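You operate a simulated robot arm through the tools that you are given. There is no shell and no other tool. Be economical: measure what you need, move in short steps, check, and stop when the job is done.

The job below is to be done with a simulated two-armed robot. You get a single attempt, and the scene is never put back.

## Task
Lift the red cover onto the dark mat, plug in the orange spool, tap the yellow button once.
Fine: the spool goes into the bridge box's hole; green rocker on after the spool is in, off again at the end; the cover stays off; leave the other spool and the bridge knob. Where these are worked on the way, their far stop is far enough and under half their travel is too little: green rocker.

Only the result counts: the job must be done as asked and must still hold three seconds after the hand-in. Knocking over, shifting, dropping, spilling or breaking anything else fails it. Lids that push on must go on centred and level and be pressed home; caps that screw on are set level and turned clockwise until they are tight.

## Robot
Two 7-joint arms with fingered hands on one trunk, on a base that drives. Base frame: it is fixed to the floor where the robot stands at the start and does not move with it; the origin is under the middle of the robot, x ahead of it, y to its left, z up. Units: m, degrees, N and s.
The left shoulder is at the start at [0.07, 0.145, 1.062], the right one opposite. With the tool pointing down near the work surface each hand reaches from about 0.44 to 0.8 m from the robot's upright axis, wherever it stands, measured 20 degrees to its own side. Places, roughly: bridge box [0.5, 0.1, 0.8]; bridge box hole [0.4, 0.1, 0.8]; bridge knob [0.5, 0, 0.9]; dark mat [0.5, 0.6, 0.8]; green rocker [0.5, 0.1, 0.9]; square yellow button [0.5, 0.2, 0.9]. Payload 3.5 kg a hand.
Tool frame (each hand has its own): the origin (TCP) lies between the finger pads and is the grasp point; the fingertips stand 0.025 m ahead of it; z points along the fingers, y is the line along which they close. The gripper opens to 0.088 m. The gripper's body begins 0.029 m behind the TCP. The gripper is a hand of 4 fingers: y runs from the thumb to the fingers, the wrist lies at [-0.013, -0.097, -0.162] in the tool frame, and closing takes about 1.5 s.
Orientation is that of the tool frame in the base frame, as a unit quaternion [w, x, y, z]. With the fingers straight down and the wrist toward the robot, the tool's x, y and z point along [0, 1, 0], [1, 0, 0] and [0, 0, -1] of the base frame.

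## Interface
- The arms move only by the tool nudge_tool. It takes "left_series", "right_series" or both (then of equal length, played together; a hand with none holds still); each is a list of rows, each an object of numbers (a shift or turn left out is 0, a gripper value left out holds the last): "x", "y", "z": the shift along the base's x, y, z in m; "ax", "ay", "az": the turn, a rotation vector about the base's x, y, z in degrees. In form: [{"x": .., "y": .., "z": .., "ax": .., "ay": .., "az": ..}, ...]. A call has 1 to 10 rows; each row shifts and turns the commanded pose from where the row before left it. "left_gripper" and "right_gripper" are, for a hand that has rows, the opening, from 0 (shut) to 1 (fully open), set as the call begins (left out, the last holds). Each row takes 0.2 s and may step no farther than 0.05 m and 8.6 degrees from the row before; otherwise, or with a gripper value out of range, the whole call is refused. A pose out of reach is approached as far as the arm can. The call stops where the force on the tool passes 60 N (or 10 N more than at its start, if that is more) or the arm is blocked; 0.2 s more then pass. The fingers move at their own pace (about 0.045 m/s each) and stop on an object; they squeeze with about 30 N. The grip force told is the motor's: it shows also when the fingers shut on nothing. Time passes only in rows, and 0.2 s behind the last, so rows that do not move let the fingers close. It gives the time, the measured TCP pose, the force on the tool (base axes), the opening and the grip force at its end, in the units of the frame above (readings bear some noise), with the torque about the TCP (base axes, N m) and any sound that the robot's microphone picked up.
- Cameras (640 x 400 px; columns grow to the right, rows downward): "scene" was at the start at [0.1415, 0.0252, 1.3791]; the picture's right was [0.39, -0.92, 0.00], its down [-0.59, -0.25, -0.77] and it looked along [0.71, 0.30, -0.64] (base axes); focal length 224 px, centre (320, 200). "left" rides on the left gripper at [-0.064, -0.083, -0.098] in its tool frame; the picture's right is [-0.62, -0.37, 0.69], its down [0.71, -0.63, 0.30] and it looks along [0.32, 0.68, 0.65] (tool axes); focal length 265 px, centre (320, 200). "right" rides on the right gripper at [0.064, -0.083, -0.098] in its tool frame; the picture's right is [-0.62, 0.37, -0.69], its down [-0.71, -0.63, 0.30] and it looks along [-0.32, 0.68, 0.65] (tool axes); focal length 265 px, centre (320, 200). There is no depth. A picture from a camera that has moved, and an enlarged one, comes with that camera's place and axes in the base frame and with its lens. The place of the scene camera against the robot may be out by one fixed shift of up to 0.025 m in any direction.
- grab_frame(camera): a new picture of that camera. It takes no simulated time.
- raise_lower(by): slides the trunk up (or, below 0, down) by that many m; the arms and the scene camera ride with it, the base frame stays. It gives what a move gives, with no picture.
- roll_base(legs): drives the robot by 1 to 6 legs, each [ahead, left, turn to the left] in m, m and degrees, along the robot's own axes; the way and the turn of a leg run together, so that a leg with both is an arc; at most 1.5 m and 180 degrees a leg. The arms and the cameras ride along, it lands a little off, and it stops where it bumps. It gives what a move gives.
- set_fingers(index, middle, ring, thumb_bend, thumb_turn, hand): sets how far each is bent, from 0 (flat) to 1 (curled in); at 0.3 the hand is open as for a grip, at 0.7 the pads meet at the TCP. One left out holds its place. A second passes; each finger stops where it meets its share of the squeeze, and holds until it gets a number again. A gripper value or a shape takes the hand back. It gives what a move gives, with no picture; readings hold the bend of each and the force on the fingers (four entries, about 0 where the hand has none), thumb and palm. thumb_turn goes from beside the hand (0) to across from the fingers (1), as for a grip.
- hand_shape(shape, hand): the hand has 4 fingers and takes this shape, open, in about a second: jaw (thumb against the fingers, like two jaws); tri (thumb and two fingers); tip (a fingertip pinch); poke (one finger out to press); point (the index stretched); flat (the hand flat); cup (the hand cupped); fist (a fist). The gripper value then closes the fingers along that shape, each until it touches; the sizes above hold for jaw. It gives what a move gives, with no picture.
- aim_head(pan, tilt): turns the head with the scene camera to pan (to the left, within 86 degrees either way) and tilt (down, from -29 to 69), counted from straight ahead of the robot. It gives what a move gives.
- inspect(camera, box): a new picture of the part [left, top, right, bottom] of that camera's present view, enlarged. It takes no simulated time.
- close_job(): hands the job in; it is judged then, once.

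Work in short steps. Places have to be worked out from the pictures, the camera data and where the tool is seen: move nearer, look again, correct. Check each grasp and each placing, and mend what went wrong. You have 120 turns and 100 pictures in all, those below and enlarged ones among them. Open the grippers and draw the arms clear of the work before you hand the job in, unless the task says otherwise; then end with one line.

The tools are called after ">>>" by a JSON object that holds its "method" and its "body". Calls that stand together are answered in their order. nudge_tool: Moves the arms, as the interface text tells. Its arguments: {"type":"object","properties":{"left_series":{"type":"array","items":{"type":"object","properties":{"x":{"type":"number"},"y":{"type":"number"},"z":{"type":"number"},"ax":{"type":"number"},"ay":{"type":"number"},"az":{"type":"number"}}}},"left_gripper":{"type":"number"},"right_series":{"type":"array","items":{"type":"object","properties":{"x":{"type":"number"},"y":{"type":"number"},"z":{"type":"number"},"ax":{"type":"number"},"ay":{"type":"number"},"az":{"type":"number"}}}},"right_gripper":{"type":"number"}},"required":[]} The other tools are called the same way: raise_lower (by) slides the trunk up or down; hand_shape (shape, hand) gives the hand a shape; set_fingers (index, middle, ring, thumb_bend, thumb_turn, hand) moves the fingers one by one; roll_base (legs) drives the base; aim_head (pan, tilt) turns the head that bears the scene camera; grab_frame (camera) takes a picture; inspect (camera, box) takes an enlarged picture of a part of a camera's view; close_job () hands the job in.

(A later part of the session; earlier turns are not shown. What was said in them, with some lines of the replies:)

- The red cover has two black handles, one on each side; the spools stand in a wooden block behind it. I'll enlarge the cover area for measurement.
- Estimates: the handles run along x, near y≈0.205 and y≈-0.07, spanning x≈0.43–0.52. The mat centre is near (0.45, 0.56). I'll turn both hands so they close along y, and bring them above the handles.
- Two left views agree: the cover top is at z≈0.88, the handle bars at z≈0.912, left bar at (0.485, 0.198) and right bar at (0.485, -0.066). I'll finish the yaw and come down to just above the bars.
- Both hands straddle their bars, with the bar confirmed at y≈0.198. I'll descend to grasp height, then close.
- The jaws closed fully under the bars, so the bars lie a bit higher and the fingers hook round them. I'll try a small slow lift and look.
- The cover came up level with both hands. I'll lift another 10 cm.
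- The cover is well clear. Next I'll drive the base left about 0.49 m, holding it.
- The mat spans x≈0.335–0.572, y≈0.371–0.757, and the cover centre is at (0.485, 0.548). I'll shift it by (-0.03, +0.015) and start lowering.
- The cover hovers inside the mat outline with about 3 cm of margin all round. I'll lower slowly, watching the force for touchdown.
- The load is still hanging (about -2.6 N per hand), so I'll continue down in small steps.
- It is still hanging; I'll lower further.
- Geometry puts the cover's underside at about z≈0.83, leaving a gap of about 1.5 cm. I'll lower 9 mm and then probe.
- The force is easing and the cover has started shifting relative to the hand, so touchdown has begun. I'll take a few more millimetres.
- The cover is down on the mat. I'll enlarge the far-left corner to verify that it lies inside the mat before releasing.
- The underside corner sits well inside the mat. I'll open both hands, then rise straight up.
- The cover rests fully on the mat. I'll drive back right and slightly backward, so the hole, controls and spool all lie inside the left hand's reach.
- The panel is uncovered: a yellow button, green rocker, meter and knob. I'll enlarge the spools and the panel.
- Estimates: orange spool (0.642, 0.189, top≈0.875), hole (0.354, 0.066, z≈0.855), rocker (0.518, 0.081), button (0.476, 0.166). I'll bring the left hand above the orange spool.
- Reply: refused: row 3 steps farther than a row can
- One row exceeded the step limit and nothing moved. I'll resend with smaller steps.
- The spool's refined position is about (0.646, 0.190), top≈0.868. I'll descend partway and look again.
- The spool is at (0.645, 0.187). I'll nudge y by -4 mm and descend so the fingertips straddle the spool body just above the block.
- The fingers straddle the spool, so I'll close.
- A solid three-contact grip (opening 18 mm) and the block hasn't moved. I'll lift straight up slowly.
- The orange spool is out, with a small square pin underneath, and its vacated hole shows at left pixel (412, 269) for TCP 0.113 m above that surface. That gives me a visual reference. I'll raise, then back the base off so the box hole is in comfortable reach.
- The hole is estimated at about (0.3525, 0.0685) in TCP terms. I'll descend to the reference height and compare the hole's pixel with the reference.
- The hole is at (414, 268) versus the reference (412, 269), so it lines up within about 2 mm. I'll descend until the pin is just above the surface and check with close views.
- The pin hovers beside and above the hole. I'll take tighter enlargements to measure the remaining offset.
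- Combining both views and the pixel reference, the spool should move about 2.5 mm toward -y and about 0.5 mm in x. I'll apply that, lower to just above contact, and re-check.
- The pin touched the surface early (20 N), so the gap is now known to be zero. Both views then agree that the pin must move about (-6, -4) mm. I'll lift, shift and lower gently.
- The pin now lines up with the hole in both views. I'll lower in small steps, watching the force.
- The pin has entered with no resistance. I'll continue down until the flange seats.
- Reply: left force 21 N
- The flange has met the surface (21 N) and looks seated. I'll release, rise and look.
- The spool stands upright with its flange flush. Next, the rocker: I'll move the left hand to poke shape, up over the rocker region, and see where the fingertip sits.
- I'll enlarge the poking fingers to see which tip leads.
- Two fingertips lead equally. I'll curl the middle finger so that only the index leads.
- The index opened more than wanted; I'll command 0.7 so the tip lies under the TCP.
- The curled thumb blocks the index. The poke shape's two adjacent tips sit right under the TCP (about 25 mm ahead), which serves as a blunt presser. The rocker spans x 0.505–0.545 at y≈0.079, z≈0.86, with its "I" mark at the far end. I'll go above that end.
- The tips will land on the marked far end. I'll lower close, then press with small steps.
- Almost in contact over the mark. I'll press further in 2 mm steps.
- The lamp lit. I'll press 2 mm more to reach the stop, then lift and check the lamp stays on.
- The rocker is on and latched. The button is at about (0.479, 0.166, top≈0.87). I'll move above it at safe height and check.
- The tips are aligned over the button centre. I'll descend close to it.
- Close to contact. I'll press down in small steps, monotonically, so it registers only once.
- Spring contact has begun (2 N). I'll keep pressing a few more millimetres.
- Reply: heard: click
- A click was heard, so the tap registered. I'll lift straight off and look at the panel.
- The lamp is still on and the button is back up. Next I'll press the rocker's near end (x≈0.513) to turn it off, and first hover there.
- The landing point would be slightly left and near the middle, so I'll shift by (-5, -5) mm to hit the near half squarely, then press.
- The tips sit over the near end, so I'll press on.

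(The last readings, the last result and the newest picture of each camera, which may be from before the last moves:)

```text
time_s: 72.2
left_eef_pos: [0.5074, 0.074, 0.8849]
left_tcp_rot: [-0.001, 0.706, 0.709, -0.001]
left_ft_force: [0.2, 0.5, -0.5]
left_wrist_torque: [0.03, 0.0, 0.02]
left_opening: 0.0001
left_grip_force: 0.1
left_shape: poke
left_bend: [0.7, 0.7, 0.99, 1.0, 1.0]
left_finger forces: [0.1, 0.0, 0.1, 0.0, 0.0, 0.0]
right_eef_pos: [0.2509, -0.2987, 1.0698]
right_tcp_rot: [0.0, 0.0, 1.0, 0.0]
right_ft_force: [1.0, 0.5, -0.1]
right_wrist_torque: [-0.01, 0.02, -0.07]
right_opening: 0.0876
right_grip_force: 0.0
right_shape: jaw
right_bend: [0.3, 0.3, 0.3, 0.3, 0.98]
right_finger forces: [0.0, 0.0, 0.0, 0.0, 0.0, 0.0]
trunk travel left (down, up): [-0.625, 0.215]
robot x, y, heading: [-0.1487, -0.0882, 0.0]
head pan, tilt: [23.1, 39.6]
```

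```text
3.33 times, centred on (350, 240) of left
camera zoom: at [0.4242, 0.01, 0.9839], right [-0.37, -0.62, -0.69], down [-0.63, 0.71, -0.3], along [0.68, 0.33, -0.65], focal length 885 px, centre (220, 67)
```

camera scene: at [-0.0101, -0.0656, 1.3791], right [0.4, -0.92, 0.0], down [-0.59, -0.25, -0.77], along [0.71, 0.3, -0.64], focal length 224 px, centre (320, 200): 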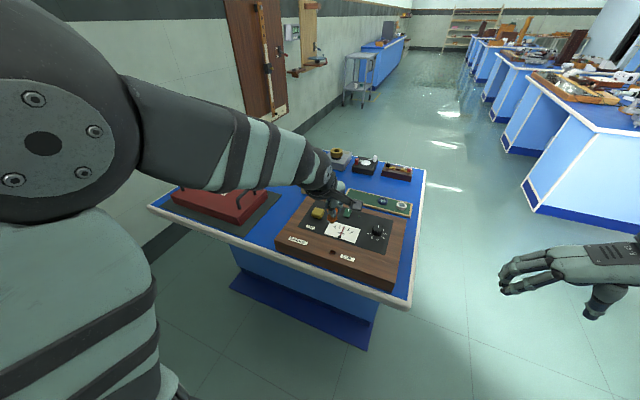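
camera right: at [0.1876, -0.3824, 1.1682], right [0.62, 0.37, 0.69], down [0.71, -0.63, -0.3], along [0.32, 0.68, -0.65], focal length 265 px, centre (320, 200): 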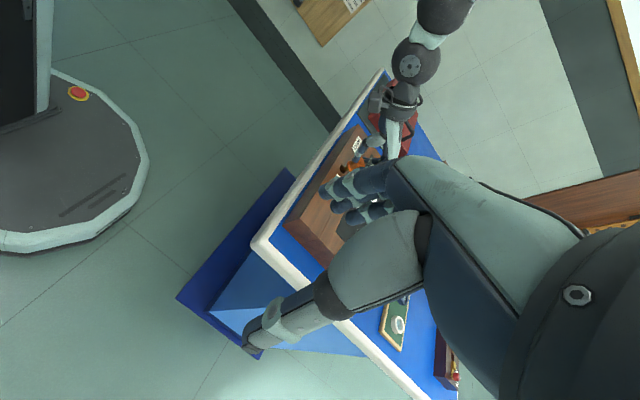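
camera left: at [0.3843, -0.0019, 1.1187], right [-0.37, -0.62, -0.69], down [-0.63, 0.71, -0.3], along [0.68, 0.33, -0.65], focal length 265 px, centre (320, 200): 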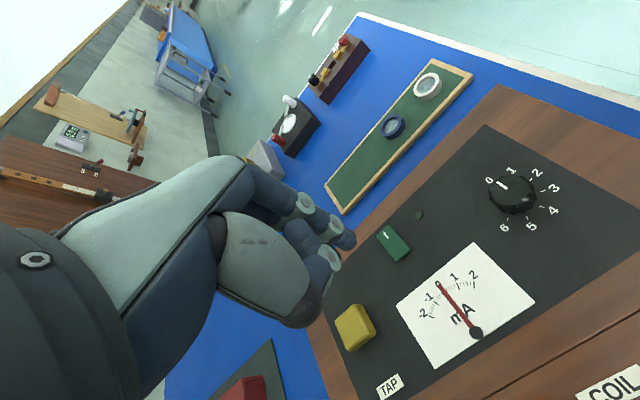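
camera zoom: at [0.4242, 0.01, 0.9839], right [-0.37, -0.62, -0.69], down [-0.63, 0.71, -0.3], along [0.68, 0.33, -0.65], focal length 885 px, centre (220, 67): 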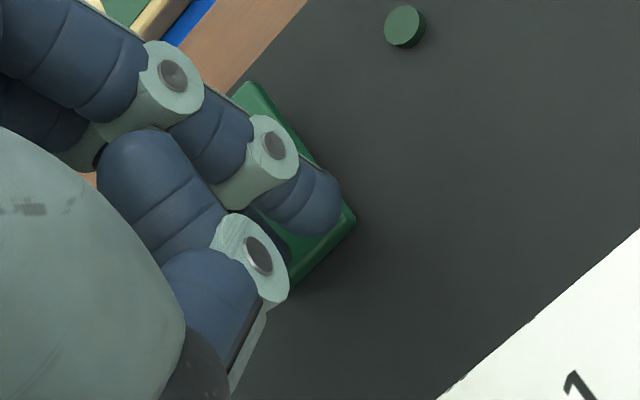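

The lamp is off. I'll press 3 mm more to make sure it reached its stop, then withdraw.

>>> {"method": "nudge_tool", "body": {"left_series": [{"z": -0.002}, {"z": -0.001}, {}, {"z": 0.01}, {"z": 0.02}, {"z": 0.04}, {"z": 0.04}, {}]}}

>>> {"method": "inspect", "body": {"camera": "left", "box": [320, 180, 560, 330]}}

```text
time_s: 74.0
left_eef_pos: [0.5057, 0.0747, 0.9898]
left_tcp_rot: [0.0, 0.705, 0.709, -0.001]
left_ft_force: [0.2, -0.2, 0.3]
left_wrist_torque: [-0.01, 0.0, 0.0]
left_opening: 0.0
left_grip_force: 0.0
left_shape: poke
left_bend: [0.7, 0.7, 0.99, 1.0, 1.0]
left_finger forces: [0.1, 0.1, 0.0, 0.0, 0.0, 0.0]
right_eef_pos: [0.2512, -0.2971, 1.0678]
right_tcp_rot: [0.0, 0.0, 1.0, 0.001]
right_ft_force: [0.4, 0.3, -0.4]
right_wrist_torque: [0.0, 0.01, -0.01]
right_opening: 0.0877
right_grip_force: 0.2
right_shape: jaw
right_bend: [0.3, 0.3, 0.3, 0.3, 0.98]
right_finger forces: [0.1, 0.0, 0.1, 0.0, 0.1, 0.0]
trunk travel left (down, up): [-0.625, 0.215]
robot x, y, heading: [-0.1514, -0.0875, 0.0]
head pan, tilt: [23.1, 39.6]
```

```text
2.67 times, centred on (440, 255) of left
camera zoom: at [0.4244, 0.0108, 1.0897], right [-0.37, -0.62, -0.69], down [-0.63, 0.71, -0.3], along [0.68, 0.33, -0.66], focal length 708 px, centre (0, 53)
```

zoom: 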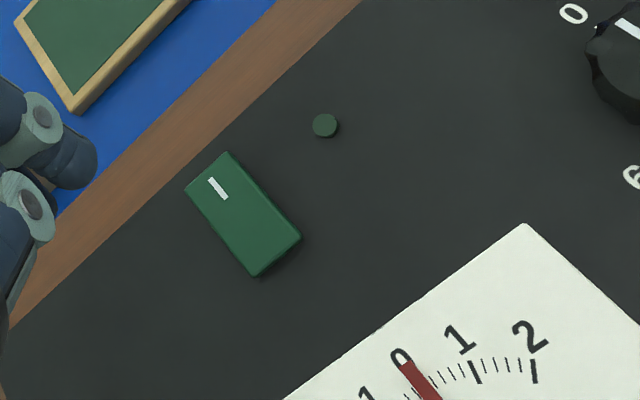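

The rocker is off. I'll raise and draw back the left arm, open the hand and take a final scene look.

>>> {"method": "nudge_tool", "body": {"left_series": [{"z": 0.045}, {"z": 0.045}, {"z": 0.045}, {"x": -0.03, "y": 0.035}, {"x": -0.03, "y": 0.035}, {"x": -0.03, "y": 0.035}, {"x": -0.03, "y": 0.035}, {}]}}

>>> {"method": "hand_shape", "body": {"hand": "left", "shape": "jaw"}}

>>> {"method": "grab_frame", "body": {"camera": "scene"}}

>>> {"method": "inspect", "body": {"camera": "scene", "box": [270, 180, 420, 280]}}

```text
time_s: 75.8
left_eef_pos: [0.3868, 0.2126, 1.1245]
left_tcp_rot: [0.0, 0.707, 0.708, 0.0]
left_ft_force: [-0.6, -0.1, 0.1]
left_wrist_torque: [0.04, -0.02, -0.02]
left_opening: 0.0001
left_grip_force: 0.0
left_shape: poke
left_bend: [0.7, 0.7, 0.99, 1.0, 1.0]
left_finger forces: [0.0, 0.1, 0.0, 0.1, 0.1, 0.0]
right_eef_pos: [0.2519, -0.2991, 1.069]
right_tcp_rot: [0.0, 0.0, 1.0, 0.001]
right_ft_force: [-0.3, 0.7, 0.2]
right_wrist_torque: [0.02, -0.01, -0.03]
right_opening: 0.0874
right_grip_force: 0.0
right_shape: jaw
right_bend: [0.3, 0.3, 0.3, 0.3, 0.98]
right_finger forces: [0.0, 0.1, 0.0, 0.0, 0.0, 0.1]
trunk travel left (down, up): [-0.625, 0.215]
robot x, y, heading: [-0.1526, -0.0932, 0.2]
head pan, tilt: [23.1, 39.6]
```

```text
time_s: 76.7
left_eef_pos: [0.3863, 0.2125, 1.1253]
left_tcp_rot: [0.0, 0.705, 0.709, 0.0]
left_ft_force: [-0.7, 0.4, 0.2]
left_wrist_torque: [0.05, 0.01, 0.01]
left_opening: 0.0876
left_grip_force: 0.0
left_shape: jaw
left_bend: [0.3, 0.3, 0.3, 0.3, 0.98]
left_finger forces: [0.0, 0.0, 0.0, 0.0, 0.0, 0.1]
right_eef_pos: [0.251, -0.299, 1.0695]
right_tcp_rot: [0.0, 0.001, 1.0, 0.0]
right_ft_force: [-0.6, 0.2, -0.5]
right_wrist_torque: [0.01, -0.02, 0.0]
right_opening: 0.0875
right_grip_force: 0.0
right_shape: jaw
right_bend: [0.3, 0.3, 0.3, 0.3, 0.98]
right_finger forces: [0.1, 0.1, 0.0, 0.0, 0.0, 0.0]
trunk travel left (down, up): [-0.625, 0.215]
robot x, y, heading: [-0.1509, -0.0905, 0.2]
head pan, tilt: [23.1, 39.6]
```

```text
13 pictures are left
camera scene: at [-0.0105, -0.066, 1.3791], right [0.4, -0.92, 0.0], down [-0.59, -0.25, -0.77], along [0.71, 0.3, -0.64], focal length 224 px, centre (320, 200)
```

scene: 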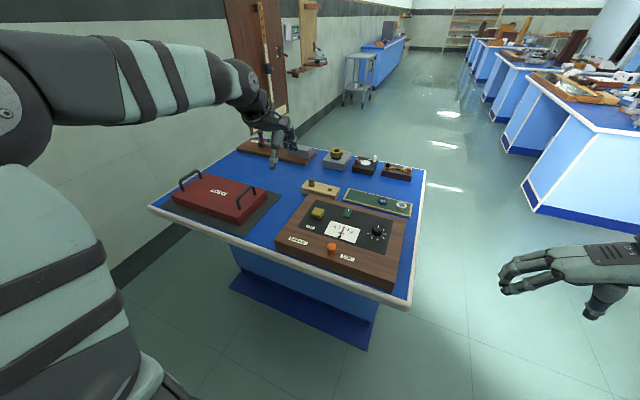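

```text
4.00 times, centred on (345, 230) of scene
camera zoom: at [-0.0105, -0.066, 1.3791], right [0.4, -0.92, 0.0], down [-0.59, -0.25, -0.77], along [0.71, 0.3, -0.64], focal length 895 px, centre (220, 80)
```

zoom: 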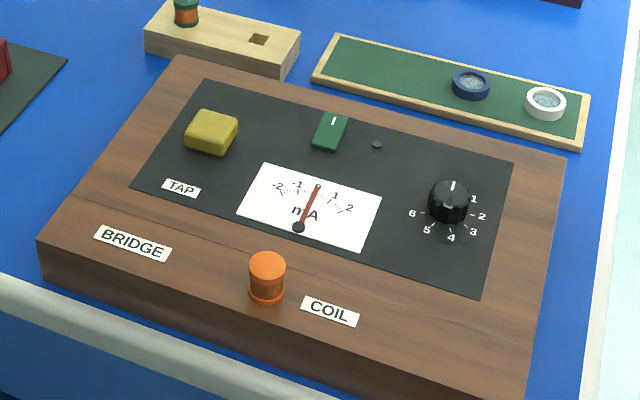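

The cover is on the mat, the spool is seated, the button was tapped once, and the rocker is off. The other spool and the knob are untouched, and both hands are open and clear. I'll hand in.

>>> {"method": "close_job", "body": {}}

```text
The job is handed in.
```

The job is handed in: the red cover lies on the dark mat, the orange spool is in the bridge box's hole, the yellow button was tapped once with the green rocker on, and the rocker is off again.
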